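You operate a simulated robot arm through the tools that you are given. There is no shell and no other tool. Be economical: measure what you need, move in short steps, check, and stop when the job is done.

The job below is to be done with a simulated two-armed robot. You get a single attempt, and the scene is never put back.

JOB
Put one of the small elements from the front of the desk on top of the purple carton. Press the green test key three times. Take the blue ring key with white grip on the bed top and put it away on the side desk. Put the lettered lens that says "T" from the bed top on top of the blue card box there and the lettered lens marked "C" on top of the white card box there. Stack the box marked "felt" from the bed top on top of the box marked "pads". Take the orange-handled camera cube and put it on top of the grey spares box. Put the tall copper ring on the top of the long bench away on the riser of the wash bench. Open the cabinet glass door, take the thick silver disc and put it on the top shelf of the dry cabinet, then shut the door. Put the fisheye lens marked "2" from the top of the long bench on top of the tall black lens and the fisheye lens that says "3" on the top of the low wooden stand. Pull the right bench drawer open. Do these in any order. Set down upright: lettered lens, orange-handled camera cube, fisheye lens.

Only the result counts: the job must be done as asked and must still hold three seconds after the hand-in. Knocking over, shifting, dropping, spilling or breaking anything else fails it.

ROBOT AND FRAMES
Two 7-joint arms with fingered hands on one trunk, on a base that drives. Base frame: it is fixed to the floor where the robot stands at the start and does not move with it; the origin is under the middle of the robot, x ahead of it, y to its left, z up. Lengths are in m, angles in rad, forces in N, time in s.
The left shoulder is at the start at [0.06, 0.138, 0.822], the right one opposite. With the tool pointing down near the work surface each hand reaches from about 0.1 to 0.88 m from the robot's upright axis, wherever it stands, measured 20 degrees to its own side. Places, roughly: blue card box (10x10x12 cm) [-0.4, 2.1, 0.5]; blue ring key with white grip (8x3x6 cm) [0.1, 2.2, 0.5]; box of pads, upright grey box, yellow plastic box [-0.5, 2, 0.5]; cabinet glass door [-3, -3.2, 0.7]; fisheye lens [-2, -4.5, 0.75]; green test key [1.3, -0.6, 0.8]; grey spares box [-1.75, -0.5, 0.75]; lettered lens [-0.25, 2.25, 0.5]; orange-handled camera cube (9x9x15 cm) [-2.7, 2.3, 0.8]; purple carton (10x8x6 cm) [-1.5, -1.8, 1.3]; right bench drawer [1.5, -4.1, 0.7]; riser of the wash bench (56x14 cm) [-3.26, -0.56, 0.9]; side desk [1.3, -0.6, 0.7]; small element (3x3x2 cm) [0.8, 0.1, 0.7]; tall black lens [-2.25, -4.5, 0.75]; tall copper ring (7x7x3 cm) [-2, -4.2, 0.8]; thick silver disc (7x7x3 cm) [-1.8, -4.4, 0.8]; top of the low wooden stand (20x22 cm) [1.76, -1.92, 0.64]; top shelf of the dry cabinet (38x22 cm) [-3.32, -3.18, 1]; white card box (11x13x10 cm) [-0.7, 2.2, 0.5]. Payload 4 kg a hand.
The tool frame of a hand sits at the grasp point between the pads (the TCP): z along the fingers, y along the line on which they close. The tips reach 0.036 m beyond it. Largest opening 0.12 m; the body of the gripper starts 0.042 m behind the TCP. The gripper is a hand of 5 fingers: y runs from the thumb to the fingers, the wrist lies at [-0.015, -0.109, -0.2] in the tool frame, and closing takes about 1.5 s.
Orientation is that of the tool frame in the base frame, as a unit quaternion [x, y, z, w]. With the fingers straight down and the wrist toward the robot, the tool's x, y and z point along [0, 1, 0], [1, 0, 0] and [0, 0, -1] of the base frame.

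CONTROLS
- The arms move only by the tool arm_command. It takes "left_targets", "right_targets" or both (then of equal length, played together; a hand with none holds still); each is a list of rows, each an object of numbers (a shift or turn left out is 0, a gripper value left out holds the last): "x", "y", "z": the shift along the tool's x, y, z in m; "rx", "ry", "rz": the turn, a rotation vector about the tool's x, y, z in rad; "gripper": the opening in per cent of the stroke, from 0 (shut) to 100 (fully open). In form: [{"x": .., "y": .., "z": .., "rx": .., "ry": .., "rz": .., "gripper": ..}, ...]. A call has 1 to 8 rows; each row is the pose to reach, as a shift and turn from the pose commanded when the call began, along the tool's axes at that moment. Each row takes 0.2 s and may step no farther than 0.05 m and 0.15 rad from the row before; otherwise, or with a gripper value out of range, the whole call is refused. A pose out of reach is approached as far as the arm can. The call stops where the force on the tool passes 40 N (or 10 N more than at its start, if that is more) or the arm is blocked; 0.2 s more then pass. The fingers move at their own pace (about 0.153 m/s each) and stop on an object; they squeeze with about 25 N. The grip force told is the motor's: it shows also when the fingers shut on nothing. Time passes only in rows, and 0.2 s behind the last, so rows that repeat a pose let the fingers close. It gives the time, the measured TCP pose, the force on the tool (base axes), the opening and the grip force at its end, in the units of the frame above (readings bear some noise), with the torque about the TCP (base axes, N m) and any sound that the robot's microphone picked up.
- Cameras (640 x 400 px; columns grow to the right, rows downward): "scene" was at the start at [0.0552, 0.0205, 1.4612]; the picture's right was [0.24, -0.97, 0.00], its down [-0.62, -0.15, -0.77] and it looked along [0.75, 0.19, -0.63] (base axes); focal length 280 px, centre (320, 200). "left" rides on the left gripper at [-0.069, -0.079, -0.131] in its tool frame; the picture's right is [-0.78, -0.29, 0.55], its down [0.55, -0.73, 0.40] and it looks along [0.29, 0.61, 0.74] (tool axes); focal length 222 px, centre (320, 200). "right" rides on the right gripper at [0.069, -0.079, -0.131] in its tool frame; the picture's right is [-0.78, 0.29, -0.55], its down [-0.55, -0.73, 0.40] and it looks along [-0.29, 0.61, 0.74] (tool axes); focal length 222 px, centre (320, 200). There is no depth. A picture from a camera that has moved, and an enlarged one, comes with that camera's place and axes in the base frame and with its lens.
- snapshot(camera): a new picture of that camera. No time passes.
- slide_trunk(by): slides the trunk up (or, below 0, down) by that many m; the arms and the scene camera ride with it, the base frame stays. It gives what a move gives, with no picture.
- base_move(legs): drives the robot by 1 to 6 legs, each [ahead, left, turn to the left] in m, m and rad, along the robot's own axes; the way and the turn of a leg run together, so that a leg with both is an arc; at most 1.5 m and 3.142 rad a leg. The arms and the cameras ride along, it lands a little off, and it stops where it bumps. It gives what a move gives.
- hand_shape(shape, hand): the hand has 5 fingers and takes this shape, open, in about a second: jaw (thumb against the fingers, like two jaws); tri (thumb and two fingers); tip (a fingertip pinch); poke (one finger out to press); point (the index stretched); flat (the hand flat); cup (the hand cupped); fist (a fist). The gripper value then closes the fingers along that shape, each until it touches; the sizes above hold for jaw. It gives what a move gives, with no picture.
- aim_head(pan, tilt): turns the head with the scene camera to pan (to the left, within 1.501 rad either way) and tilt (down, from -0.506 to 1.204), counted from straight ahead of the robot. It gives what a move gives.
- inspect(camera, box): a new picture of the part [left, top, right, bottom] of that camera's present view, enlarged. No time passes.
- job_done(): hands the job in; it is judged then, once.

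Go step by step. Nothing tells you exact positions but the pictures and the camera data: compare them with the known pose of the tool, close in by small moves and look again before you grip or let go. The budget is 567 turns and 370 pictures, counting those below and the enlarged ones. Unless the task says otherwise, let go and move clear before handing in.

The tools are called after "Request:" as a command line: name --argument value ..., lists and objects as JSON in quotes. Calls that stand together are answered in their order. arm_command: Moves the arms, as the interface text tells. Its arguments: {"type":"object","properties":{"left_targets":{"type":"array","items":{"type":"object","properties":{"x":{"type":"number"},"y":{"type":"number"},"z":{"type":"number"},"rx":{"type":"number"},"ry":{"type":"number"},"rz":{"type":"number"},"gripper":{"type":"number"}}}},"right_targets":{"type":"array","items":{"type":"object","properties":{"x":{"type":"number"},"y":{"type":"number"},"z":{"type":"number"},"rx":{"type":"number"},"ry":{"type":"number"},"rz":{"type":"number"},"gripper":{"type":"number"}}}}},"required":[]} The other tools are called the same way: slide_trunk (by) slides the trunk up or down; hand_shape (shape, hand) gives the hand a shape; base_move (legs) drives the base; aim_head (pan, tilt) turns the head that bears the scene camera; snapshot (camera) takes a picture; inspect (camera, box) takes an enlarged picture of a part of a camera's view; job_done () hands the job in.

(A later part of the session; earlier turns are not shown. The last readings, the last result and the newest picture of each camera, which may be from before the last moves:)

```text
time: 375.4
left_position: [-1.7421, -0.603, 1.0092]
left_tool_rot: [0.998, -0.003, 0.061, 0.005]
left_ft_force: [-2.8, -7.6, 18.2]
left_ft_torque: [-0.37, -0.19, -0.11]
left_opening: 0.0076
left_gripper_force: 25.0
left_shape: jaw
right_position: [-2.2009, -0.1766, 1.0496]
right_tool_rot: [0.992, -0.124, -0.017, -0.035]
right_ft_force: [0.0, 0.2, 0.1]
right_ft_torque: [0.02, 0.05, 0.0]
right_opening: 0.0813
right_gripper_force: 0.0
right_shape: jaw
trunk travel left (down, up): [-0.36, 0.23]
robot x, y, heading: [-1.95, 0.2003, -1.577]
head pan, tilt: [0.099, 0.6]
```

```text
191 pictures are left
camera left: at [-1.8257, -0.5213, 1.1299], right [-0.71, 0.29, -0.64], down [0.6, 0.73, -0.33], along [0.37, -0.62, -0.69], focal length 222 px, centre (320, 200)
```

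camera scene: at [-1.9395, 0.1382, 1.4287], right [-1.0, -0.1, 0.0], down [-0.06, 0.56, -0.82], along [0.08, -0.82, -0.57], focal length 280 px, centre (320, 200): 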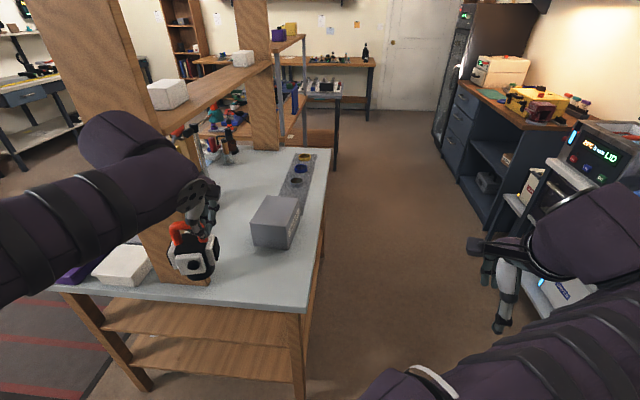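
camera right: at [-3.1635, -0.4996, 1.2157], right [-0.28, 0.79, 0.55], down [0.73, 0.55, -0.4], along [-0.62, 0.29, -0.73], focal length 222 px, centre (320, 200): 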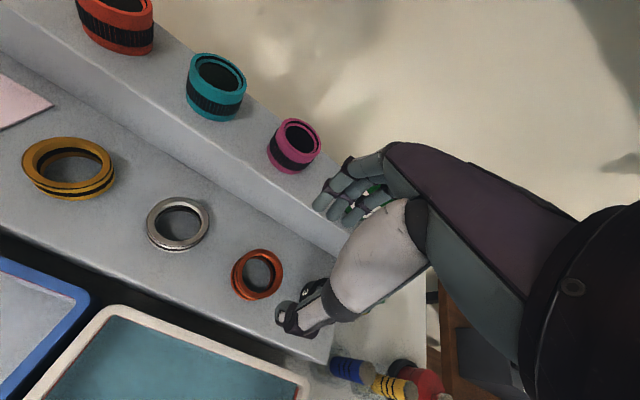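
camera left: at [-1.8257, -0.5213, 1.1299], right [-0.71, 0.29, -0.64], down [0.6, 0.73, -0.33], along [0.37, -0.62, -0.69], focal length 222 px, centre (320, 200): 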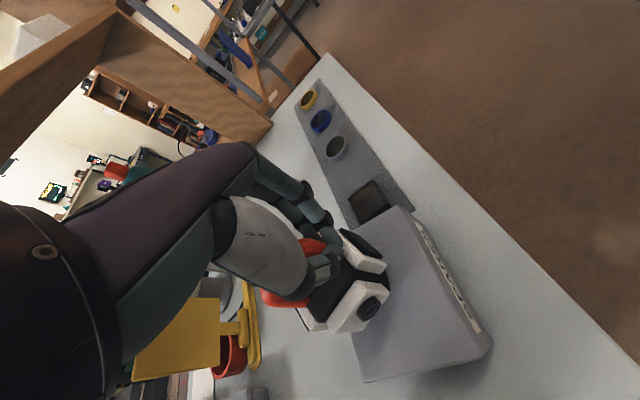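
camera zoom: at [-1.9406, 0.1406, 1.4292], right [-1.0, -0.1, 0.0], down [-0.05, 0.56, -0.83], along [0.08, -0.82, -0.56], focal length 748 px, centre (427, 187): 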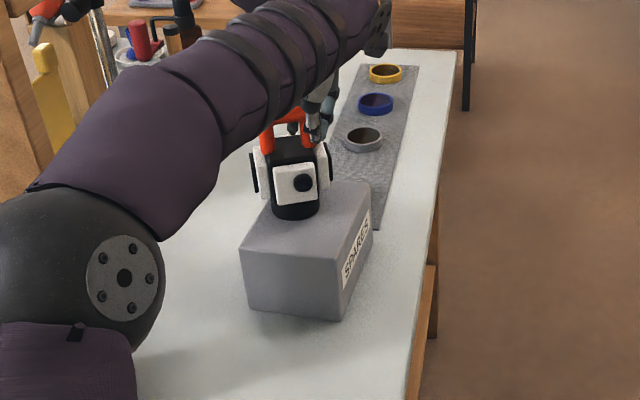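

Contact made on the box top. I ease off 3 mm, open, and lift vertically.

Request:
arm_command --left_targets '[{"z": -0.004}, {"z": -0.004, "gripper": 20}, {"z": -0.004, "gripper": 40}, {"z": -0.004, "gripper": 55}, {"z": -0.004, "gripper": 60}, {"z": -0.03, "x": 0.004}, {"z": -0.07, "x": 0.009}, {"z": -0.11, "x": 0.013}]'

Request:
inspect --camera "scene" --box '[180, 130, 380, 280]'

```text
time: 377.2
left_position: [-1.7405, -0.5945, 1.0978]
left_tool_rot: [0.998, -0.005, 0.062, 0.0]
left_ft_force: [0.2, 0.1, 0.3]
left_ft_torque: [-0.01, 0.01, 0.0]
left_opening: 0.0718
left_gripper_force: 0.0
left_shape: jaw
left hand out of reach, approached as far as the arm can: row 8
right_position: [-2.1992, -0.178, 1.0498]
right_tool_rot: [0.991, -0.124, -0.018, -0.035]
right_ft_force: [-0.3, 0.3, -0.2]
right_ft_torque: [0.0, 0.0, 0.01]
right_opening: 0.0813
right_gripper_force: 0.0
right_shape: jaw
trunk travel left (down, up): [-0.36, 0.23]
robot x, y, heading: [-1.9534, 0.1949, -1.57]
head pan, tilt: [0.099, 0.6]
```

```text
2.67 times, centred on (280, 205) of scene
camera zoom: at [-1.9394, 0.1401, 1.4288], right [-1.0, -0.1, 0.0], down [-0.06, 0.56, -0.83], along [0.08, -0.82, -0.56], focal length 748 px, centre (427, 187)
```

zoom: 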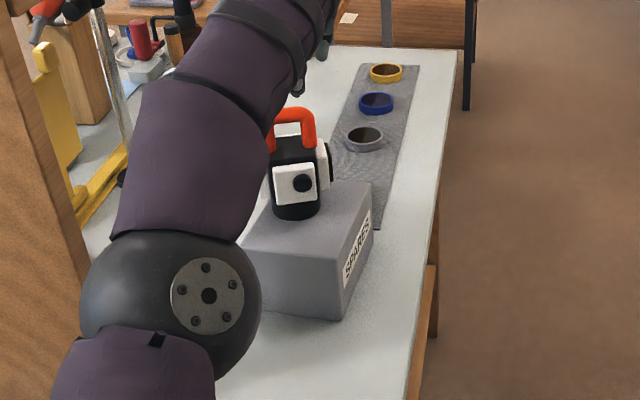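

The cube stands on the spares box. I retract, tidy the wrist tilt, and head for the bed.

Request:
arm_command --left_targets '[{"y": -0.045, "ry": -0.06}, {"y": -0.09, "ry": -0.12}, {"y": -0.135, "ry": -0.125}, {"y": -0.18, "ry": -0.125}, {"y": -0.22, "ry": -0.125, "gripper": 100}]'

Request:
base_move --legs '[[-0.5, 0, 0], [0, 0, 3.141]]'

Request:
aim_head --pan -0.7 --tilt 0.45

Request:
snapshot --camera "scene"

```text
time: 378.4
left_position: [-1.7423, -0.3763, 1.0962]
left_tool_rot: [1.0, -0.003, -0.001, 0.0]
left_ft_force: [0.1, 1.3, 0.1]
left_ft_torque: [0.0, 0.01, 0.02]
left_opening: 0.1199
left_gripper_force: 0.1
left_shape: jaw
right_position: [-2.2001, -0.1785, 1.0488]
right_tool_rot: [0.991, -0.124, -0.018, -0.035]
right_ft_force: [0.1, -0.5, -0.5]
right_ft_torque: [0.01, 0.01, 0.01]
right_opening: 0.0811
right_gripper_force: 0.1
right_shape: jaw
trunk travel left (down, up): [-0.36, 0.23]
robot x, y, heading: [-1.9499, 0.1995, -1.571]
head pan, tilt: [0.099, 0.6]
```

```text
time: 388.6
left_position: [-2.1266, 1.2891, 1.0976]
left_tool_rot: [0.032, 1.0, 0.0, 0.0]
left_ft_force: [-0.6, 0.1, 1.1]
left_ft_torque: [0.01, -0.01, 0.0]
left_opening: 0.1197
left_gripper_force: 0.1
left_shape: jaw
right_position: [-1.6793, 1.0655, 1.0497]
right_tool_rot: [0.152, 0.988, -0.035, 0.017]
right_ft_force: [-0.3, -0.3, 0.3]
right_ft_torque: [-0.02, 0.01, -0.01]
right_opening: 0.0813
right_gripper_force: 0.1
right_shape: jaw
trunk travel left (down, up): [-0.36, 0.23]
robot x, y, heading: [-1.9524, 0.7029, 1.518]
head pan, tilt: [0.099, 0.6]
```

```text
time: 389.7
left_position: [-2.1259, 1.2892, 1.0977]
left_tool_rot: [0.03, 1.0, 0.001, 0.001]
left_ft_force: [0.1, -0.4, 0.3]
left_ft_torque: [0.0, 0.03, -0.01]
left_opening: 0.1196
left_gripper_force: 0.0
left_shape: jaw
right_position: [-1.68, 1.0661, 1.0489]
right_tool_rot: [0.151, 0.988, -0.035, 0.017]
right_ft_force: [0.4, -0.6, 0.1]
right_ft_torque: [-0.01, -0.01, 0.02]
right_opening: 0.0812
right_gripper_force: 0.1
right_shape: jaw
trunk travel left (down, up): [-0.36, 0.23]
robot x, y, heading: [-1.9501, 0.7043, 1.515]
head pan, tilt: [-0.7, 0.45]
```

```text
189 pictures are left
camera scene: at [-1.8861, 0.7412, 1.4423], right [0.73, -0.69, 0.0], down [-0.3, -0.32, -0.9], along [0.62, 0.65, -0.44], focal length 280 px, centre (320, 200)
```

scene: 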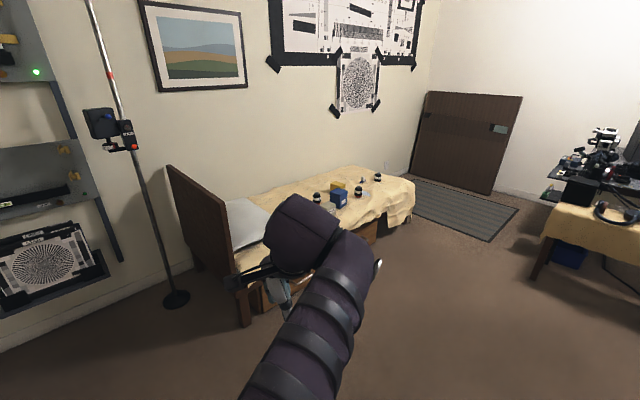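

Request:
base_move --legs '[[0, 0, 0.055], [0, -1.5, 0], [0.5, 0, 0]]'

Request:
aim_head --pan 0 --tilt 0.7

Request:
snapshot --camera "scene"

```text
time: 400.1
left_position: [-0.6571, 1.772, 1.0962]
left_tool_rot: [0.004, 1.0, 0.001, 0.001]
left_ft_force: [-0.1, -0.2, -0.6]
left_ft_torque: [0.0, 0.03, -0.01]
left_opening: 0.1195
left_gripper_force: 0.2
left_shape: jaw
right_position: [-0.1987, 1.5712, 1.0488]
right_tool_rot: [0.126, 0.991, -0.035, 0.019]
right_ft_force: [-0.2, 0.4, 0.6]
right_ft_torque: [-0.01, -0.03, -0.02]
right_opening: 0.0815
right_gripper_force: 0.0
right_shape: jaw
trunk travel left (down, up): [-0.36, 0.23]
robot x, y, heading: [-0.4469, 1.1986, 1.564]
head pan, tilt: [-0.7, 0.45]
```

```text
time: 401.1
left_position: [-0.6556, 1.77, 1.0963]
left_tool_rot: [0.004, 1.0, 0.001, 0.001]
left_ft_force: [0.6, 0.2, -0.1]
left_ft_torque: [-0.01, -0.04, 0.01]
left_opening: 0.1198
left_gripper_force: 0.0
left_shape: jaw
right_position: [-0.1991, 1.5718, 1.0484]
right_tool_rot: [0.126, 0.991, -0.035, 0.018]
right_ft_force: [0.2, 0.2, -0.6]
right_ft_torque: [0.0, 0.01, 0.05]
right_opening: 0.0814
right_gripper_force: 0.0
right_shape: jaw
trunk travel left (down, up): [-0.36, 0.23]
robot x, y, heading: [-0.4496, 1.1967, 1.567]
head pan, tilt: [0.0, 0.7]
```

```text
188 pictures are left
camera scene: at [-0.4463, 1.2512, 1.4201], right [1.0, -0.01, 0.0], down [0.0, -0.64, -0.77], along [0.0, 0.77, -0.64], focal length 280 px, centre (320, 200)
```

scene: 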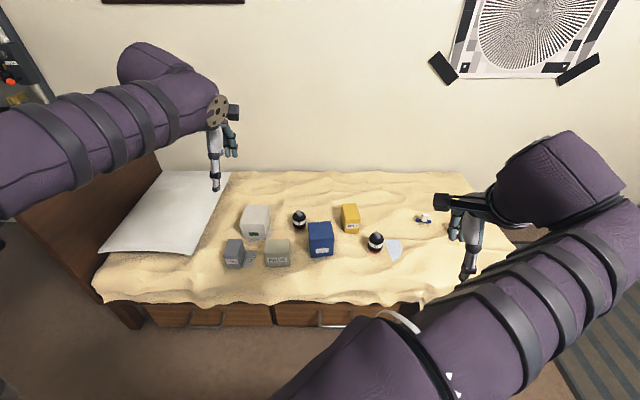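

Request:
inspect --camera "scene" --box '[210, 185, 450, 285]'

Request:
inspect --camera "scene" --box '[220, 195, 300, 275]'

```text
2.67 times, centred on (330, 235) of scene
camera zoom: at [-0.4463, 1.2512, 1.4201], right [1.0, -0.01, 0.0], down [0.0, -0.64, -0.77], along [0.0, 0.77, -0.64], focal length 748 px, centre (293, 107)
```

zoom: 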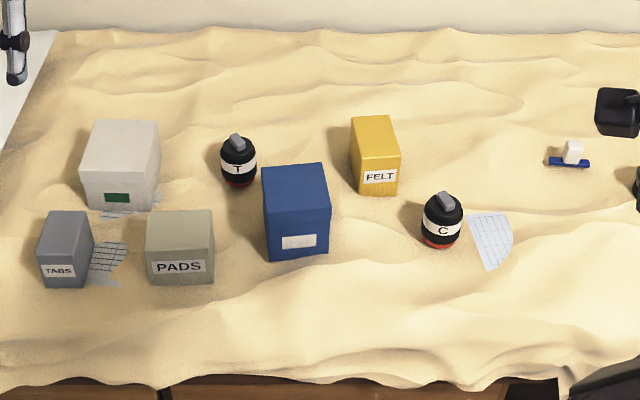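

```text
5.00 times, centred on (260, 235) of scene
camera zoom: at [-0.4463, 1.2512, 1.4201], right [1.0, -0.01, 0.0], down [0.0, -0.64, -0.77], along [0.0, 0.77, -0.64], focal length 1402 px, centre (620, 25)
```

zoom: 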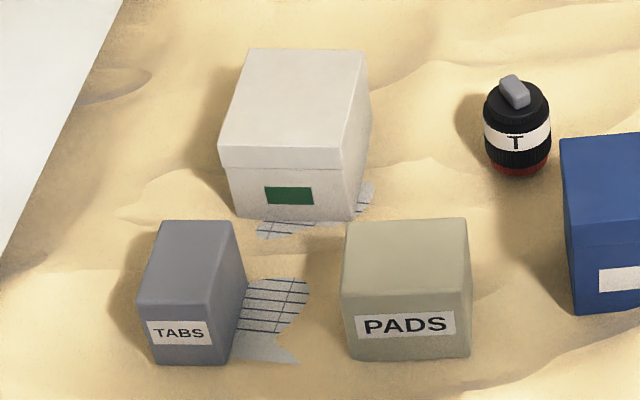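

I can read T, C, PADS and FELT. First FELT onto PADS using the left hand with a sideways grip. I move in and rotate the hand.

Request:
base_move --legs '[[0.22, -0.13, 0.004]]'

Request:
arm_command --left_targets '[{"rz": 0.145}, {"rz": 0.29}, {"rz": 0.435}, {"rz": 0.58}, {"rz": 0.725}, {"rz": 0.87}, {"rz": 1.015}, {"rz": 1.16}]'

Request:
arm_command --left_targets '[{"rz": 0.14, "y": 0.03}, {"rz": 0.28, "y": 0.06}, {"rz": 0.415, "y": 0.09}, {"rz": 0.415, "y": 0.13}, {"rz": 0.415, "y": 0.17, "z": 0.02}, {"rz": 0.415, "y": 0.2, "z": 0.05}, {"rz": 0.415, "y": 0.2, "z": 0.1}, {"rz": 0.415, "y": 0.2, "z": 0.15}]'

Request:
snapshot --camera "left"

Request:
snapshot --camera "scene"

```text
time: 403.0
left_position: [-0.5334, 1.9867, 1.096]
left_tool_rot: [-0.001, 1.0, 0.0, 0.001]
left_ft_force: [0.1, 0.8, 0.1]
left_ft_torque: [-0.01, 0.0, -0.03]
left_opening: 0.1198
left_gripper_force: 0.1
left_shape: jaw
right_position: [-0.0739, 1.7907, 1.0475]
right_tool_rot: [0.121, 0.992, -0.035, 0.019]
right_ft_force: [-0.2, -0.5, 0.2]
right_ft_torque: [0.0, 0.02, 0.0]
right_opening: 0.0813
right_gripper_force: 0.1
right_shape: jaw
trunk travel left (down, up): [-0.36, 0.23]
robot x, y, heading: [-0.3206, 1.4119, 1.58]
head pan, tilt: [0.0, 0.7]
```

```text
time: 404.8
left_position: [-0.5348, 1.9859, 1.0961]
left_tool_rot: [0.55, 0.835, 0.001, 0.0]
left_ft_force: [-0.4, 0.7, 0.1]
left_ft_torque: [-0.01, 0.03, 0.0]
left_opening: 0.1199
left_gripper_force: 0.0
left_shape: jaw
right_position: [-0.0739, 1.7915, 1.0479]
right_tool_rot: [0.119, 0.992, -0.034, 0.019]
right_ft_force: [-0.3, -0.6, 0.2]
right_ft_torque: [0.01, 0.01, 0.0]
right_opening: 0.0814
right_gripper_force: 0.0
right_shape: jaw
trunk travel left (down, up): [-0.36, 0.23]
robot x, y, heading: [-0.3225, 1.4168, 1.583]
head pan, tilt: [0.0, 0.7]
```

```text
time: 406.6
left_position: [-0.3504, 2.0676, 0.9465]
left_tool_rot: [0.709, 0.705, 0.001, -0.001]
left_ft_force: [0.4, 0.7, -0.4]
left_ft_torque: [0.0, 0.01, 0.02]
left_opening: 0.1197
left_gripper_force: 0.1
left_shape: jaw
right_position: [-0.0739, 1.7909, 1.0482]
right_tool_rot: [0.12, 0.992, -0.035, 0.018]
right_ft_force: [0.0, 0.1, 0.2]
right_ft_torque: [-0.02, 0.01, 0.02]
right_opening: 0.0811
right_gripper_force: 0.0
right_shape: jaw
trunk travel left (down, up): [-0.36, 0.23]
robot x, y, heading: [-0.3159, 1.4155, 1.576]
head pan, tilt: [0.0, 0.7]
```

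```text
185 pictures are left
camera left: at [-0.4296, 1.9978, 1.0781], right [-0.29, -0.78, -0.55], down [-0.73, 0.55, -0.4], along [0.62, 0.28, -0.73], focal length 222 px, centre (320, 200)
```

left: 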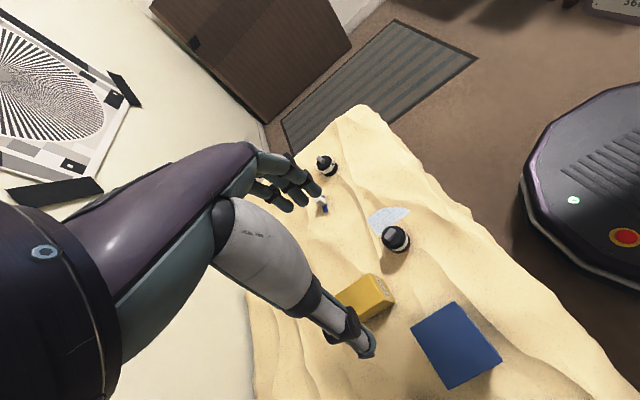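

```text
184 pictures are left
camera scene: at [-0.3189, 1.4687, 1.4201], right [1.0, 0.0, 0.0], down [0.0, -0.64, -0.76], along [0.0, 0.76, -0.64], focal length 280 px, centre (320, 200)
```

scene: 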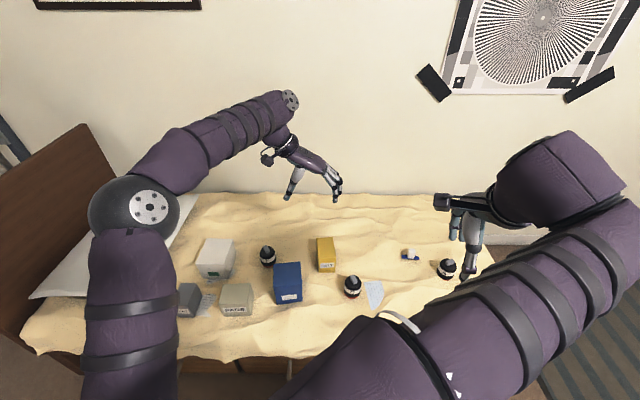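

I computed positions: FELT (-0.302, 2.225, top 0.54), PADS (-0.617, 2.016, top 0.54), bed surface ≈0.455. I bring the left hand over FELT.

Request:
arm_command --left_targets '[{"x": 0.04, "y": 0.015}, {"x": 0.08, "y": 0.03}, {"x": 0.12, "y": 0.045}, {"x": 0.157, "y": 0.048, "z": 0.02}, {"x": 0.157, "y": 0.048, "z": 0.07}, {"x": 0.157, "y": 0.048, "z": 0.12}, {"x": 0.157, "y": 0.048, "z": 0.17}, {"x": 0.157, "y": 0.048, "z": 0.22}]'

Request:
snapshot --camera "left"

Request:
inspect --camera "scene" --box '[210, 190, 450, 340]'

```text
time: 408.4
left_position: [-0.3002, 2.162, 0.7576]
left_tool_rot: [0.712, 0.703, 0.002, -0.002]
left_ft_force: [0.0, -0.2, -0.4]
left_ft_torque: [0.02, 0.01, -0.03]
left_opening: 0.1201
left_gripper_force: 0.2
left_shape: jaw
left hand out of reach, approached as far as the arm can: row 2, 3, 4, 5, 6, 7, 8
right_position: [-0.0738, 1.7913, 1.0479]
right_tool_rot: [0.12, 0.992, -0.035, 0.019]
right_ft_force: [0.4, 0.4, -0.5]
right_ft_torque: [-0.01, -0.01, 0.02]
right_opening: 0.0817
right_gripper_force: 0.0
right_shape: jaw
trunk travel left (down, up): [-0.36, 0.23]
robot x, y, heading: [-0.3216, 1.4157, 1.575]
head pan, tilt: [0.0, 0.7]
```

```text
183 pictures are left
camera left: at [-0.3808, 2.0934, 0.8871], right [-0.3, -0.78, -0.55], down [-0.73, 0.56, -0.39], along [0.62, 0.28, -0.73], focal length 222 px, centre (320, 200)
```

left: 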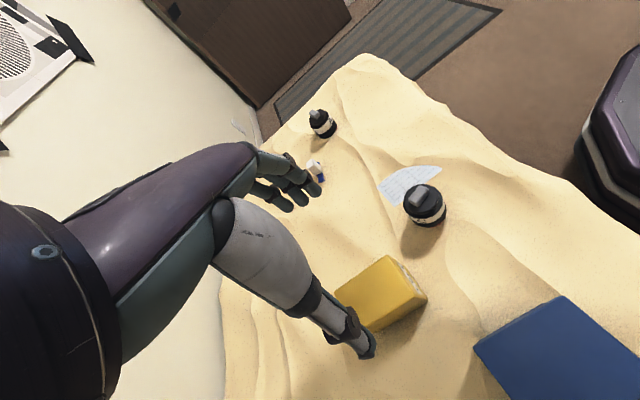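

```text
2.67 times, centred on (330, 265) of scene
camera zoom: at [-0.3179, 1.4685, 1.4202], right [1.0, 0.0, 0.0], down [0.0, -0.64, -0.76], along [0.0, 0.76, -0.64], focal length 748 px, centre (293, 27)
```

zoom: 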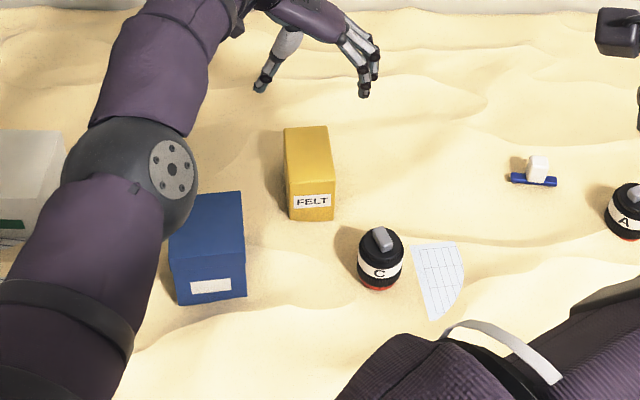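

Reach limit; I lift the hand, lower the trunk 0.22 and move 6 cm ahead.

Request:
arm_command --left_targets '[{"z": -0.04}, {"z": -0.08}, {"z": -0.12}, {"z": -0.14}]'

Request:
slide_trunk --by -0.22

Request:
base_move --legs '[[0.06, 0, 0]]'

Request:
snapshot --camera "left"

```text
time: 409.4
left_position: [-0.3018, 2.1556, 0.8914]
left_tool_rot: [0.708, 0.706, 0.001, 0.001]
left_ft_force: [-0.5, 0.8, 0.0]
left_ft_torque: [0.01, -0.01, -0.04]
left_opening: 0.12
left_gripper_force: 0.1
left_shape: jaw
left hand out of reach, approached as far as the arm can: row 3, 4
right_position: [-0.0745, 1.7914, 1.0488]
right_tool_rot: [0.121, 0.992, -0.035, 0.018]
right_ft_force: [-0.6, -0.4, -0.2]
right_ft_torque: [-0.01, 0.0, 0.0]
right_opening: 0.0813
right_gripper_force: 0.2
right_shape: jaw
trunk travel left (down, up): [-0.36, 0.23]
robot x, y, heading: [-0.3212, 1.4155, 1.574]
head pan, tilt: [0.0, 0.7]
```

```text
time: 411.7
left_position: [-0.3014, 2.1554, 0.6714]
left_tool_rot: [0.708, 0.706, 0.002, 0.001]
left_ft_force: [-0.2, 0.2, 0.6]
left_ft_torque: [0.0, 0.0, -0.01]
left_opening: 0.12
left_gripper_force: 0.1
left_shape: jaw
right_position: [-0.0735, 1.7905, 0.8291]
right_tool_rot: [0.12, 0.992, -0.035, 0.018]
right_ft_force: [-0.3, -0.4, -1.1]
right_ft_torque: [-0.03, 0.04, 0.0]
right_opening: 0.0815
right_gripper_force: 0.2
right_shape: jaw
trunk travel left (down, up): [-0.14, 0.45]
robot x, y, heading: [-0.3217, 1.4123, 1.579]
head pan, tilt: [0.0, 0.7]
```

```text
time: 412.7
left_position: [-0.3025, 2.2147, 0.6718]
left_tool_rot: [0.708, 0.706, 0.002, 0.0]
left_ft_force: [0.5, -0.1, -1.6]
left_ft_torque: [-0.03, 0.01, 0.0]
left_opening: 0.12
left_gripper_force: 0.0
left_shape: jaw
right_position: [-0.074, 1.8498, 0.8283]
right_tool_rot: [0.121, 0.992, -0.034, 0.019]
right_ft_force: [-0.2, 0.3, -0.8]
right_ft_torque: [0.03, 0.03, 0.04]
right_opening: 0.0816
right_gripper_force: 0.1
right_shape: jaw
trunk travel left (down, up): [-0.14, 0.45]
robot x, y, heading: [-0.3231, 1.4711, 1.579]
head pan, tilt: [0.0, 0.7]
```

```text
181 pictures are left
camera left: at [-0.3816, 2.1451, 0.8023], right [-0.29, -0.78, -0.55], down [-0.73, 0.55, -0.4], along [0.61, 0.29, -0.74], focal length 222 px, centre (320, 200)
```

left: 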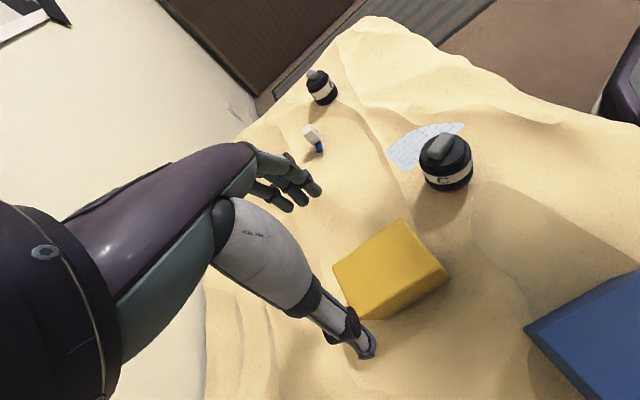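

Centred over FELT. Lower and grip.

Request:
arm_command --left_targets '[{"z": 0.045}, {"z": 0.09}, {"z": 0.13}, {"z": 0.14}]'

Request:
snapshot --camera "left"

```text
time: 413.7
left_position: [-0.302, 2.2151, 0.5307]
left_tool_rot: [0.708, 0.706, 0.0, 0.0]
left_ft_force: [1.0, 0.0, -0.2]
left_ft_torque: [-0.01, 0.01, 0.01]
left_opening: 0.12
left_gripper_force: 0.2
left_shape: jaw
right_position: [-0.0746, 1.8508, 0.8282]
right_tool_rot: [0.121, 0.992, -0.034, 0.019]
right_ft_force: [0.1, 0.0, -0.4]
right_ft_torque: [0.0, 0.03, -0.04]
right_opening: 0.0814
right_gripper_force: 0.1
right_shape: jaw
trunk travel left (down, up): [-0.14, 0.45]
robot x, y, heading: [-0.322, 1.4749, 1.578]
head pan, tilt: [0.0, 0.7]
```

```text
180 pictures are left
camera left: at [-0.3826, 2.147, 0.6619], right [-0.29, -0.78, -0.55], down [-0.73, 0.55, -0.4], along [0.61, 0.29, -0.74], focal length 222 px, centre (320, 200)
```

left: 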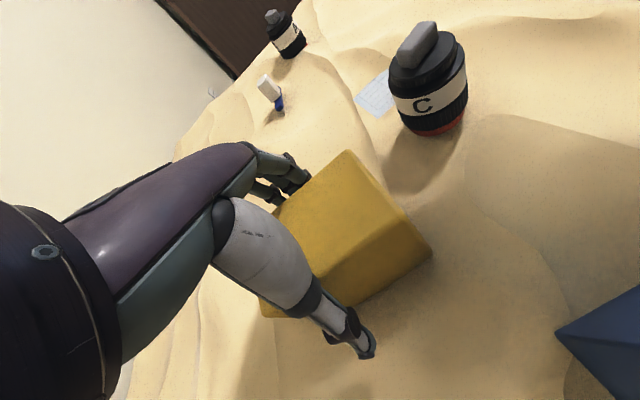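

Request:
arm_command --left_targets '[{"gripper": 80}, {"gripper": 50}, {"gripper": 30}, {"gripper": 30}, {"gripper": 30}, {"gripper": 30, "z": -0.01}, {"gripper": 30, "z": -0.03}]'

Request:
snapshot --camera "left"

```text
time: 415.3
left_position: [-0.3036, 2.2145, 0.5617]
left_tool_rot: [0.707, 0.707, 0.002, 0.001]
left_ft_force: [-0.5, -0.8, -2.7]
left_ft_torque: [0.05, -0.03, 0.0]
left_opening: 0.0656
left_gripper_force: 25.4
left_shape: jaw
right_position: [-0.0747, 1.8503, 0.8286]
right_tool_rot: [0.121, 0.992, -0.035, 0.019]
right_ft_force: [-0.3, 0.1, 1.1]
right_ft_torque: [0.04, 0.01, -0.01]
right_opening: 0.0817
right_gripper_force: 0.0
right_shape: jaw
trunk travel left (down, up): [-0.14, 0.45]
robot x, y, heading: [-0.3236, 1.4741, 1.569]
head pan, tilt: [0.0, 0.7]
```

```text
179 pictures are left
camera left: at [-0.3824, 2.1459, 0.692], right [-0.29, -0.78, -0.55], down [-0.73, 0.55, -0.4], along [0.61, 0.29, -0.74], focal length 222 px, centre (320, 200)
```

left: 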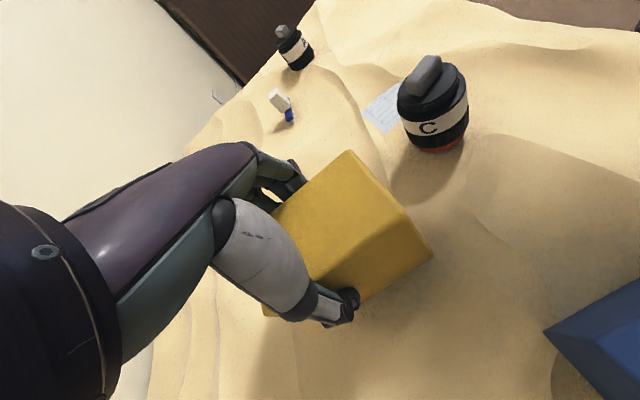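

Gripped and lifted. I raise it and carry it over PADS.

Request:
arm_command --left_targets '[{"z": -0.05}, {"z": -0.1}, {"z": -0.14}, {"z": -0.14, "y": -0.04, "x": -0.025}, {"z": -0.14, "y": -0.08, "x": -0.05}, {"z": -0.14, "y": -0.12, "x": -0.075}, {"z": -0.14, "y": -0.16, "x": -0.1}]'

Request:
arm_command --left_targets '[{"y": -0.04, "x": -0.025}, {"y": -0.08, "x": -0.05}, {"y": -0.12, "x": -0.075}, {"y": -0.155, "x": -0.1}]'

Request:
aim_head --pan 0.3 --tilt 0.8

Request:
snapshot --camera "scene"

Request:
snapshot --camera "left"

```text
time: 416.9
left_position: [-0.4625, 2.1177, 0.699]
left_tool_rot: [0.708, 0.706, 0.002, 0.001]
left_ft_force: [0.8, 0.0, -2.8]
left_ft_torque: [0.04, 0.01, -0.01]
left_opening: 0.0654
left_gripper_force: 24.9
left_shape: jaw
left hand out of reach, approached as far as the arm can: row 3
right_position: [-0.075, 1.8512, 0.8285]
right_tool_rot: [0.12, 0.992, -0.035, 0.018]
right_ft_force: [0.3, -0.4, -0.6]
right_ft_torque: [-0.02, 0.01, -0.01]
right_opening: 0.0811
right_gripper_force: 0.1
right_shape: jaw
trunk travel left (down, up): [-0.14, 0.45]
robot x, y, heading: [-0.3241, 1.473, 1.575]
head pan, tilt: [0.0, 0.7]
```

```text
time: 417.9
left_position: [-0.6145, 2.0169, 0.6966]
left_tool_rot: [0.708, 0.706, 0.001, 0.0]
left_ft_force: [-0.2, 0.7, -3.1]
left_ft_torque: [-0.03, 0.01, 0.01]
left_opening: 0.0655
left_gripper_force: 25.1
left_shape: jaw
right_position: [-0.0741, 1.851, 0.8289]
right_tool_rot: [0.12, 0.992, -0.035, 0.018]
right_ft_force: [0.7, -0.6, 0.1]
right_ft_torque: [-0.03, -0.01, 0.01]
right_opening: 0.0812
right_gripper_force: 0.1
right_shape: jaw
trunk travel left (down, up): [-0.14, 0.45]
robot x, y, heading: [-0.3199, 1.4758, 1.579]
head pan, tilt: [0.0, 0.7]
```

```text
time: 418.7
left_position: [-0.6168, 2.0165, 0.6966]
left_tool_rot: [0.709, 0.706, 0.002, 0.0]
left_ft_force: [0.0, -0.1, -2.9]
left_ft_torque: [0.0, 0.02, 0.02]
left_opening: 0.0652
left_gripper_force: 25.4
left_shape: jaw
right_position: [-0.0743, 1.8508, 0.8297]
right_tool_rot: [0.121, 0.992, -0.034, 0.018]
right_ft_force: [-0.6, 0.9, 0.4]
right_ft_torque: [0.0, -0.02, 0.0]
right_opening: 0.0815
right_gripper_force: 0.0
right_shape: jaw
trunk travel left (down, up): [-0.14, 0.45]
robot x, y, heading: [-0.3214, 1.4763, 1.575]
head pan, tilt: [0.3, 0.799]
```

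```text
178 pictures are left
camera scene: at [-0.3429, 1.5204, 1.1919], right [0.95, 0.3, 0.0], down [0.22, -0.68, -0.7], along [-0.21, 0.67, -0.72], focal length 280 px, centre (320, 200)
```

scene: 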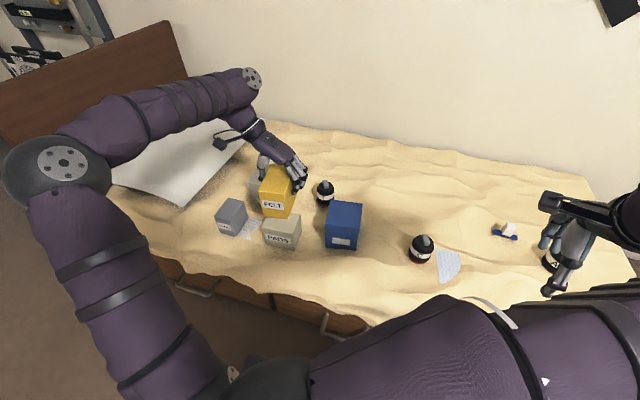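

```text
177 pictures are left
camera left: at [-0.6956, 1.9471, 0.8285], right [-0.29, -0.78, -0.55], down [-0.73, 0.55, -0.4], along [0.61, 0.29, -0.74], focal length 222 px, centre (320, 200)
```

left: 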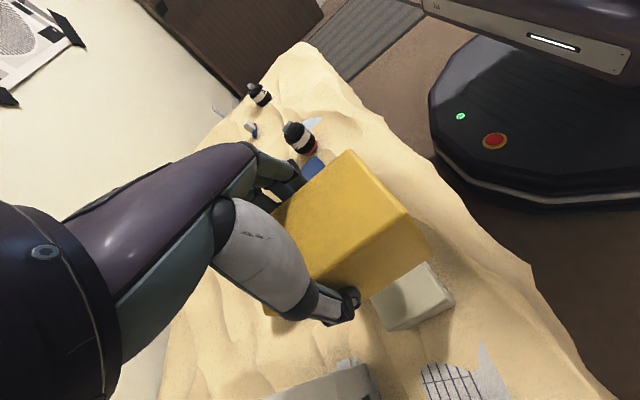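

Small alignment (1.7 cm toward the robot), then lower.

Request:
arm_command --left_targets '[{"x": -0.017, "y": 0.004, "z": 0.02}, {"x": -0.017, "y": 0.004, "z": 0.05}, {"x": -0.017, "y": 0.004, "z": 0.06}]'

Request:
inspect --camera "scene" --box '[200, 140, 380, 270]'

```text
time: 419.5
left_position: [-0.6122, 1.9988, 0.6402]
left_tool_rot: [0.708, 0.706, 0.001, 0.0]
left_ft_force: [0.1, 0.1, -2.0]
left_ft_torque: [0.02, 0.03, -0.01]
left_opening: 0.0652
left_gripper_force: 24.8
left_shape: jaw
right_position: [-0.0755, 1.8512, 0.829]
right_tool_rot: [0.121, 0.992, -0.035, 0.019]
right_ft_force: [0.3, -0.1, 0.4]
right_ft_torque: [-0.03, 0.05, 0.02]
right_opening: 0.0816
right_gripper_force: 0.1
right_shape: jaw
trunk travel left (down, up): [-0.14, 0.45]
robot x, y, heading: [-0.319, 1.4749, 1.579]
head pan, tilt: [0.3, 0.799]
```

```text
3.08 times, centred on (290, 205) of scene
camera zoom: at [-0.343, 1.5204, 1.1918], right [0.95, 0.3, 0.0], down [0.22, -0.68, -0.7], along [-0.21, 0.66, -0.72], focal length 863 px, centre (412, 185)
```

zoom: 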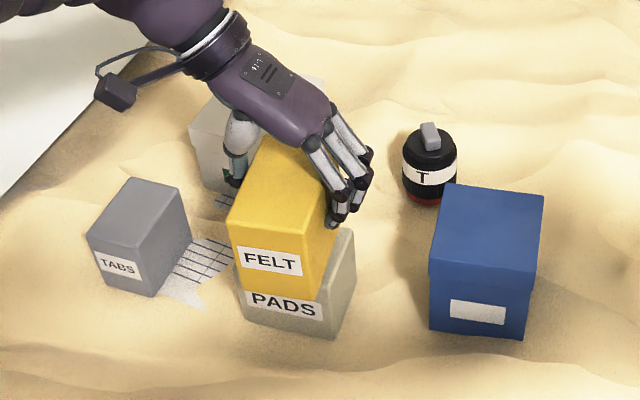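

FELT needs to go 2 cm further back and 1 cm left; then I lower to contact.

Request:
arm_command --left_targets '[{"x": 0.02, "y": -0.01}, {"x": 0.02, "y": -0.01, "z": 0.012}, {"x": 0.02, "y": -0.01, "z": 0.02}, {"x": 0.02, "y": -0.01, "z": 0.026}]'

Request:
inspect --camera "scene" --box '[200, 140, 380, 270]'

```text
time: 420.5
left_position: [-0.6223, 2.02, 0.6188]
left_tool_rot: [0.707, 0.707, 0.003, -0.004]
left_ft_force: [-1.9, -0.8, 37.6]
left_ft_torque: [0.02, 0.1, 0.02]
left_opening: 0.0654
left_gripper_force: 24.8
left_shape: jaw
right_position: [-0.0744, 1.8488, 0.8303]
right_tool_rot: [0.12, 0.992, -0.034, 0.019]
right_ft_force: [0.3, 0.7, 0.1]
right_ft_torque: [-0.01, -0.01, 0.01]
right_opening: 0.0815
right_gripper_force: 0.1
right_shape: jaw
trunk travel left (down, up): [-0.14, 0.45]
robot x, y, heading: [-0.3176, 1.4756, 1.575]
head pan, tilt: [0.3, 0.799]
```

```text
3.08 times, centred on (290, 205) of scene
camera zoom: at [-0.3419, 1.5182, 1.1928], right [0.95, 0.3, 0.0], down [0.22, -0.68, -0.7], along [-0.21, 0.67, -0.72], focal length 863 px, centre (412, 185)
```

zoom: 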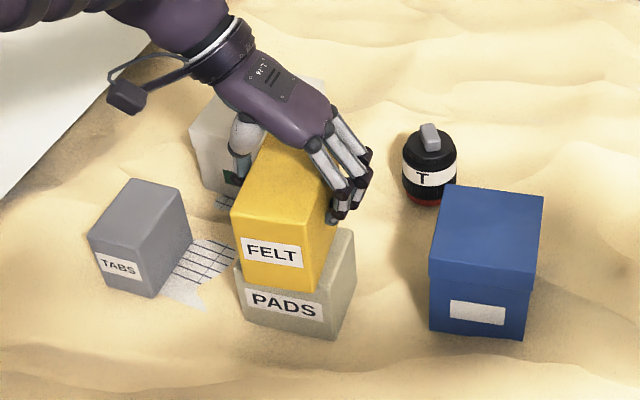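

Seated nicely. Release and lift.

Request:
arm_command --left_targets '[{"z": -0.003}, {"z": -0.003, "gripper": 75}, {"z": -0.003, "gripper": 85}, {"z": -0.003, "gripper": 85}, {"z": -0.04}, {"z": -0.08}, {"z": -0.12}, {"z": -0.14}]'

Request:
inspect --camera "scene" --box '[200, 140, 380, 270]'

```text
time: 422.3
left_position: [-0.6223, 2.0194, 0.7549]
left_tool_rot: [0.708, 0.706, 0.001, 0.0]
left_ft_force: [0.7, 0.5, -0.3]
left_ft_torque: [-0.03, -0.01, 0.05]
left_opening: 0.1018
left_gripper_force: 0.0
left_shape: jaw
right_position: [-0.074, 1.8509, 0.8286]
right_tool_rot: [0.121, 0.992, -0.035, 0.018]
right_ft_force: [-0.1, -0.3, 0.1]
right_ft_torque: [0.02, 0.0, 0.0]
right_opening: 0.0814
right_gripper_force: 0.0
right_shape: jaw
trunk travel left (down, up): [-0.14, 0.45]
robot x, y, heading: [-0.3195, 1.4717, 1.577]
head pan, tilt: [0.3, 0.799]
```

```text
3.08 times, centred on (290, 205) of scene
camera zoom: at [-0.3429, 1.5202, 1.1918], right [0.95, 0.3, 0.0], down [0.22, -0.68, -0.7], along [-0.21, 0.66, -0.72], focal length 863 px, centre (412, 185)
```

zoom: 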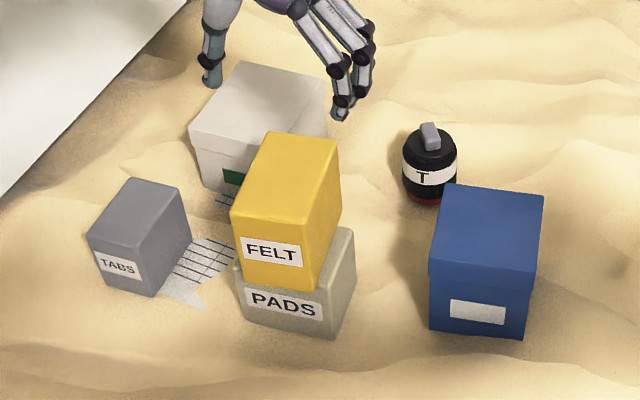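

The stack is good. Next lens T, near (-0.54, 2.205). I move above it.

Request:
arm_command --left_targets '[{"x": 0.045, "y": 0.015}, {"x": 0.09, "y": 0.035}, {"x": 0.135, "y": 0.055}, {"x": 0.175, "y": 0.075}, {"x": 0.186, "y": 0.082, "z": 0.03}, {"x": 0.186, "y": 0.082, "z": 0.07}, {"x": 0.186, "y": 0.082, "z": 0.1}]'

Request:
snapshot --camera "left"

Request:
inspect --camera "scene" --box '[200, 140, 380, 270]'

```text
time: 423.9
left_position: [-0.5419, 2.2045, 0.6534]
left_tool_rot: [0.709, 0.705, 0.002, 0.001]
left_ft_force: [0.5, 0.4, -0.6]
left_ft_torque: [-0.01, 0.01, -0.01]
left_opening: 0.1018
left_gripper_force: 0.0
left_shape: jaw
left hand out of reach, approached as far as the arm can: row 4, 5
right_position: [-0.0744, 1.8512, 0.8279]
right_tool_rot: [0.12, 0.992, -0.034, 0.019]
right_ft_force: [-0.1, -0.2, 0.1]
right_ft_torque: [-0.03, 0.03, 0.02]
right_opening: 0.0812
right_gripper_force: 0.2
right_shape: jaw
trunk travel left (down, up): [-0.14, 0.45]
robot x, y, heading: [-0.3194, 1.4748, 1.578]
head pan, tilt: [0.3, 0.799]
```

```text
173 pictures are left
camera left: at [-0.6217, 2.1356, 0.7841], right [-0.29, -0.78, -0.55], down [-0.73, 0.55, -0.4], along [0.61, 0.29, -0.74], focal length 222 px, centre (320, 200)
```

left: 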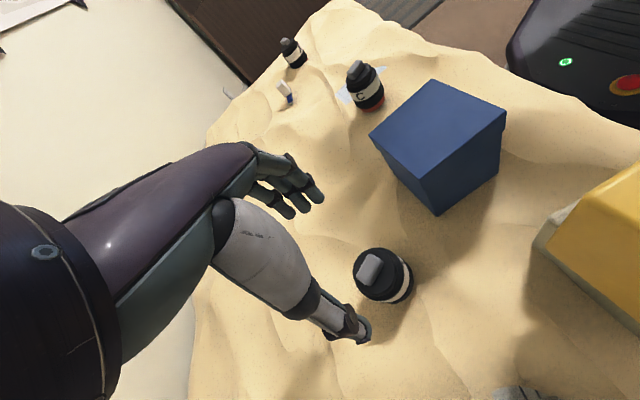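

```text
3.08 times, centred on (290, 205) of scene
camera zoom: at [-0.3428, 1.5207, 1.1918], right [0.95, 0.3, 0.0], down [0.22, -0.68, -0.7], along [-0.21, 0.66, -0.72], focal length 863 px, centre (412, 185)
```

zoom: 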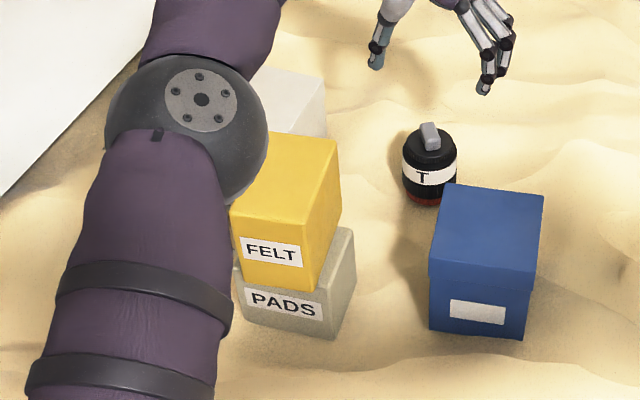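

Request:
arm_command --left_targets '[{"x": -0.004, "z": 0.04}, {"x": -0.004, "z": 0.08}, {"x": -0.004, "z": 0.115}, {"x": -0.004, "z": 0.135}]'

Request:
snapshot --camera "left"

```text
time: 424.9
left_position: [-0.5423, 2.2028, 0.5198]
left_tool_rot: [0.707, 0.707, 0.001, 0.0]
left_ft_force: [0.1, 0.0, -0.9]
left_ft_torque: [0.0, 0.03, 0.02]
left_opening: 0.102
left_gripper_force: 0.0
left_shape: jaw
right_position: [-0.0742, 1.8509, 0.8277]
right_tool_rot: [0.12, 0.992, -0.035, 0.019]
right_ft_force: [0.1, 0.2, -0.3]
right_ft_torque: [0.0, 0.04, -0.02]
right_opening: 0.0813
right_gripper_force: 0.0
right_shape: jaw
trunk travel left (down, up): [-0.14, 0.45]
robot x, y, heading: [-0.3209, 1.4751, 1.578]
head pan, tilt: [0.3, 0.799]
```

```text
171 pictures are left
camera left: at [-0.6215, 2.1342, 0.6507], right [-0.29, -0.78, -0.55], down [-0.73, 0.55, -0.4], along [0.61, 0.29, -0.74], focal length 222 px, centre (320, 200)
```

left: 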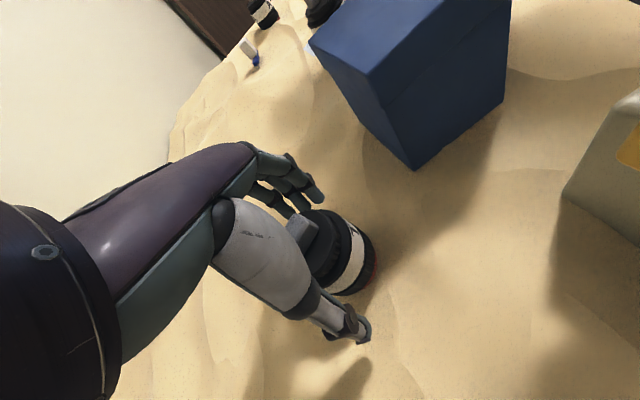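

Request:
arm_command --left_targets '[{"gripper": 60}, {"gripper": 40}, {"gripper": 25}, {"gripper": 25}, {"gripper": 25}, {"gripper": 25, "z": -0.02}, {"gripper": 25, "z": -0.05}, {"gripper": 25, "z": -0.09}]'

Request:
snapshot --camera "left"

Request:
inspect --camera "scene" --box '[200, 110, 440, 260]'

```text
time: 426.7
left_position: [-0.5414, 2.2022, 0.6104]
left_tool_rot: [0.709, 0.706, 0.001, 0.001]
left_ft_force: [-0.4, 0.5, -6.0]
left_ft_torque: [-0.01, 0.01, 0.0]
left_opening: 0.0581
left_gripper_force: 25.6
left_shape: jaw
right_position: [-0.0742, 1.851, 0.8277]
right_tool_rot: [0.12, 0.992, -0.034, 0.018]
right_ft_force: [-0.1, 0.4, 0.7]
right_ft_torque: [0.02, -0.03, 0.0]
right_opening: 0.0816
right_gripper_force: 0.0
right_shape: jaw
trunk travel left (down, up): [-0.14, 0.45]
robot x, y, heading: [-0.3196, 1.4732, 1.576]
head pan, tilt: [0.3, 0.799]
```

```text
170 pictures are left
camera left: at [-0.6221, 2.1325, 0.7402], right [-0.29, -0.78, -0.55], down [-0.73, 0.55, -0.4], along [0.61, 0.28, -0.74], focal length 222 px, centre (320, 200)
```

left: 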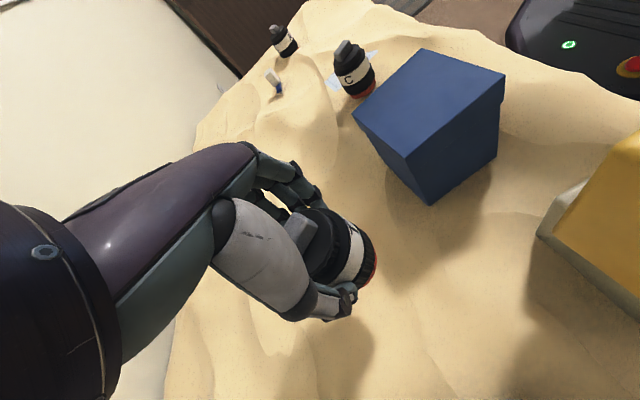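

```text
2.67 times, centred on (320, 185) of scene
camera zoom: at [-0.3431, 1.5208, 1.1918], right [0.95, 0.3, 0.0], down [0.22, -0.68, -0.7], along [-0.21, 0.66, -0.72], focal length 748 px, centre (320, 240)
```

zoom: 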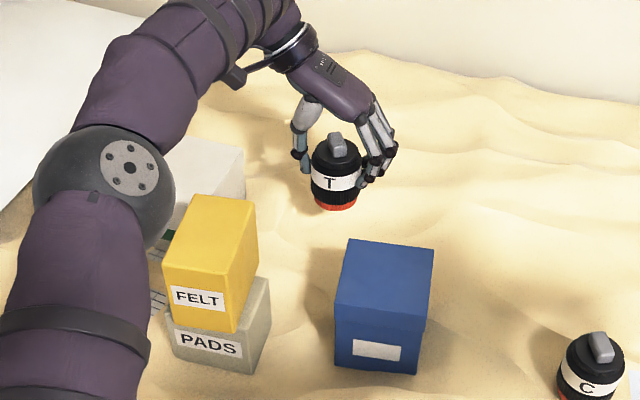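

T is held upright. I raise it and move over the blue box (-0.443, 2.06).

Request:
arm_command --left_targets '[{"z": -0.045}, {"z": -0.085}, {"z": -0.085, "x": -0.04, "y": 0.025}, {"z": -0.085, "x": -0.08, "y": 0.05}, {"z": -0.085, "x": -0.115, "y": 0.078}, {"z": -0.085, "x": -0.142, "y": 0.098}]'

Request:
inspect --camera "scene" --box '[200, 110, 440, 260]'

Request:
snapshot --camera "left"

```text
time: 428.1
left_position: [-0.5428, 2.2002, 0.6931]
left_tool_rot: [0.708, 0.707, 0.001, 0.001]
left_ft_force: [-0.5, -0.7, -5.9]
left_ft_torque: [-0.03, 0.02, -0.02]
left_opening: 0.0581
left_gripper_force: 25.1
left_shape: jaw
left hand out of reach, approached as far as the arm can: row 3, 4, 5, 6
right_position: [-0.0731, 1.8499, 0.8291]
right_tool_rot: [0.12, 0.992, -0.035, 0.019]
right_ft_force: [-0.8, 0.2, 0.1]
right_ft_torque: [-0.01, 0.02, 0.0]
right_opening: 0.0817
right_gripper_force: 0.1
right_shape: jaw
trunk travel left (down, up): [-0.14, 0.45]
robot x, y, heading: [-0.3241, 1.4744, 1.57]
head pan, tilt: [0.3, 0.799]
```

```text
2.67 times, centred on (320, 185) of scene
camera zoom: at [-0.343, 1.5207, 1.1918], right [0.95, 0.3, 0.0], down [0.22, -0.68, -0.7], along [-0.21, 0.66, -0.72], focal length 748 px, centre (320, 240)
```

zoom: 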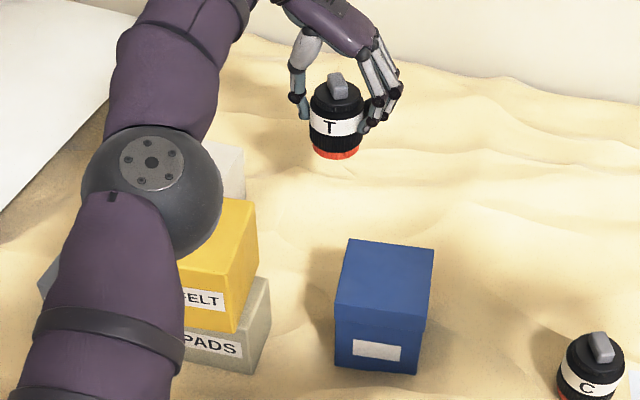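

```text
167 pictures are left
camera left: at [-0.6226, 2.1314, 0.8246], right [-0.29, -0.78, -0.55], down [-0.73, 0.55, -0.4], along [0.61, 0.29, -0.74], focal length 222 px, centre (320, 200)
```

left: 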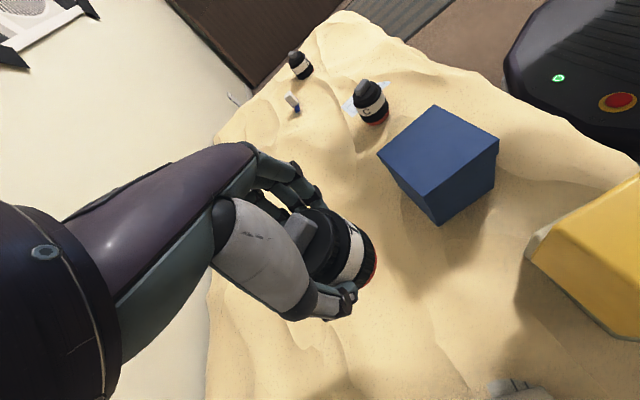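

Arm is at its reach edge, so I use the base to bring T over the blue box.

Request:
base_move --legs '[[-0.14, -0.098, 0.0]]'

Request:
inspect --camera "scene" --box '[200, 90, 440, 240]'

Request:
snapshot --camera "left"

```text
time: 429.5
left_position: [-0.4426, 2.0611, 0.6942]
left_tool_rot: [0.709, 0.706, 0.002, 0.0]
left_ft_force: [0.0, -0.6, -5.5]
left_ft_torque: [-0.03, -0.01, 0.03]
left_opening: 0.0579
left_gripper_force: 25.7
left_shape: jaw
right_position: [0.0253, 1.7105, 0.8286]
right_tool_rot: [0.12, 0.992, -0.035, 0.018]
right_ft_force: [-0.7, 0.6, -0.4]
right_ft_torque: [-0.04, 0.02, -0.02]
right_opening: 0.0815
right_gripper_force: 0.1
right_shape: jaw
trunk travel left (down, up): [-0.14, 0.45]
robot x, y, heading: [-0.2214, 1.3312, 1.576]
head pan, tilt: [0.3, 0.799]
```

```text
2.67 times, centred on (320, 165) of scene
camera zoom: at [-0.2436, 1.3806, 1.1918], right [0.95, 0.3, 0.0], down [0.22, -0.68, -0.7], along [-0.21, 0.66, -0.72], focal length 748 px, centre (320, 293)
```

zoom: 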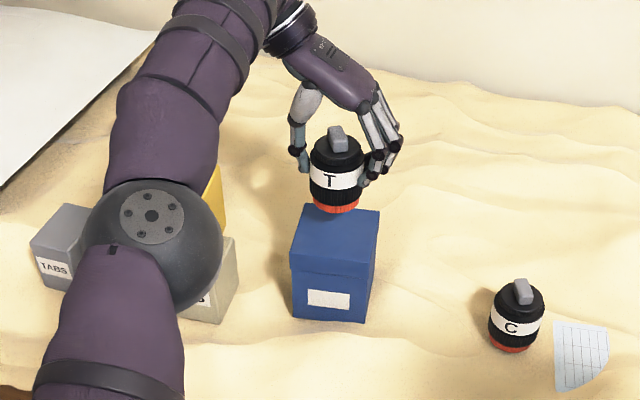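

```text
165 pictures are left
camera left: at [-0.5228, 1.9914, 0.8247], right [-0.29, -0.78, -0.55], down [-0.73, 0.55, -0.4], along [0.61, 0.29, -0.74], focal length 222 px, centre (320, 200)
```

left: 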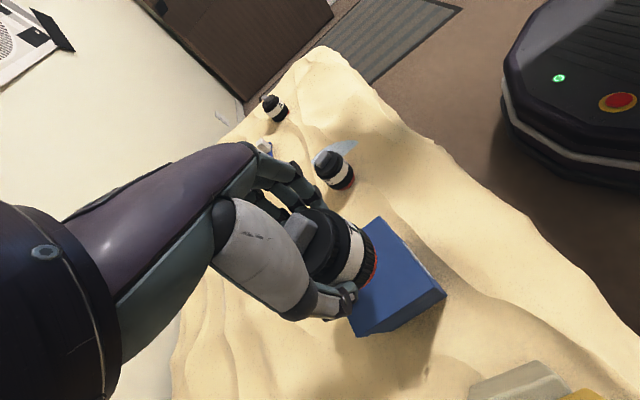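

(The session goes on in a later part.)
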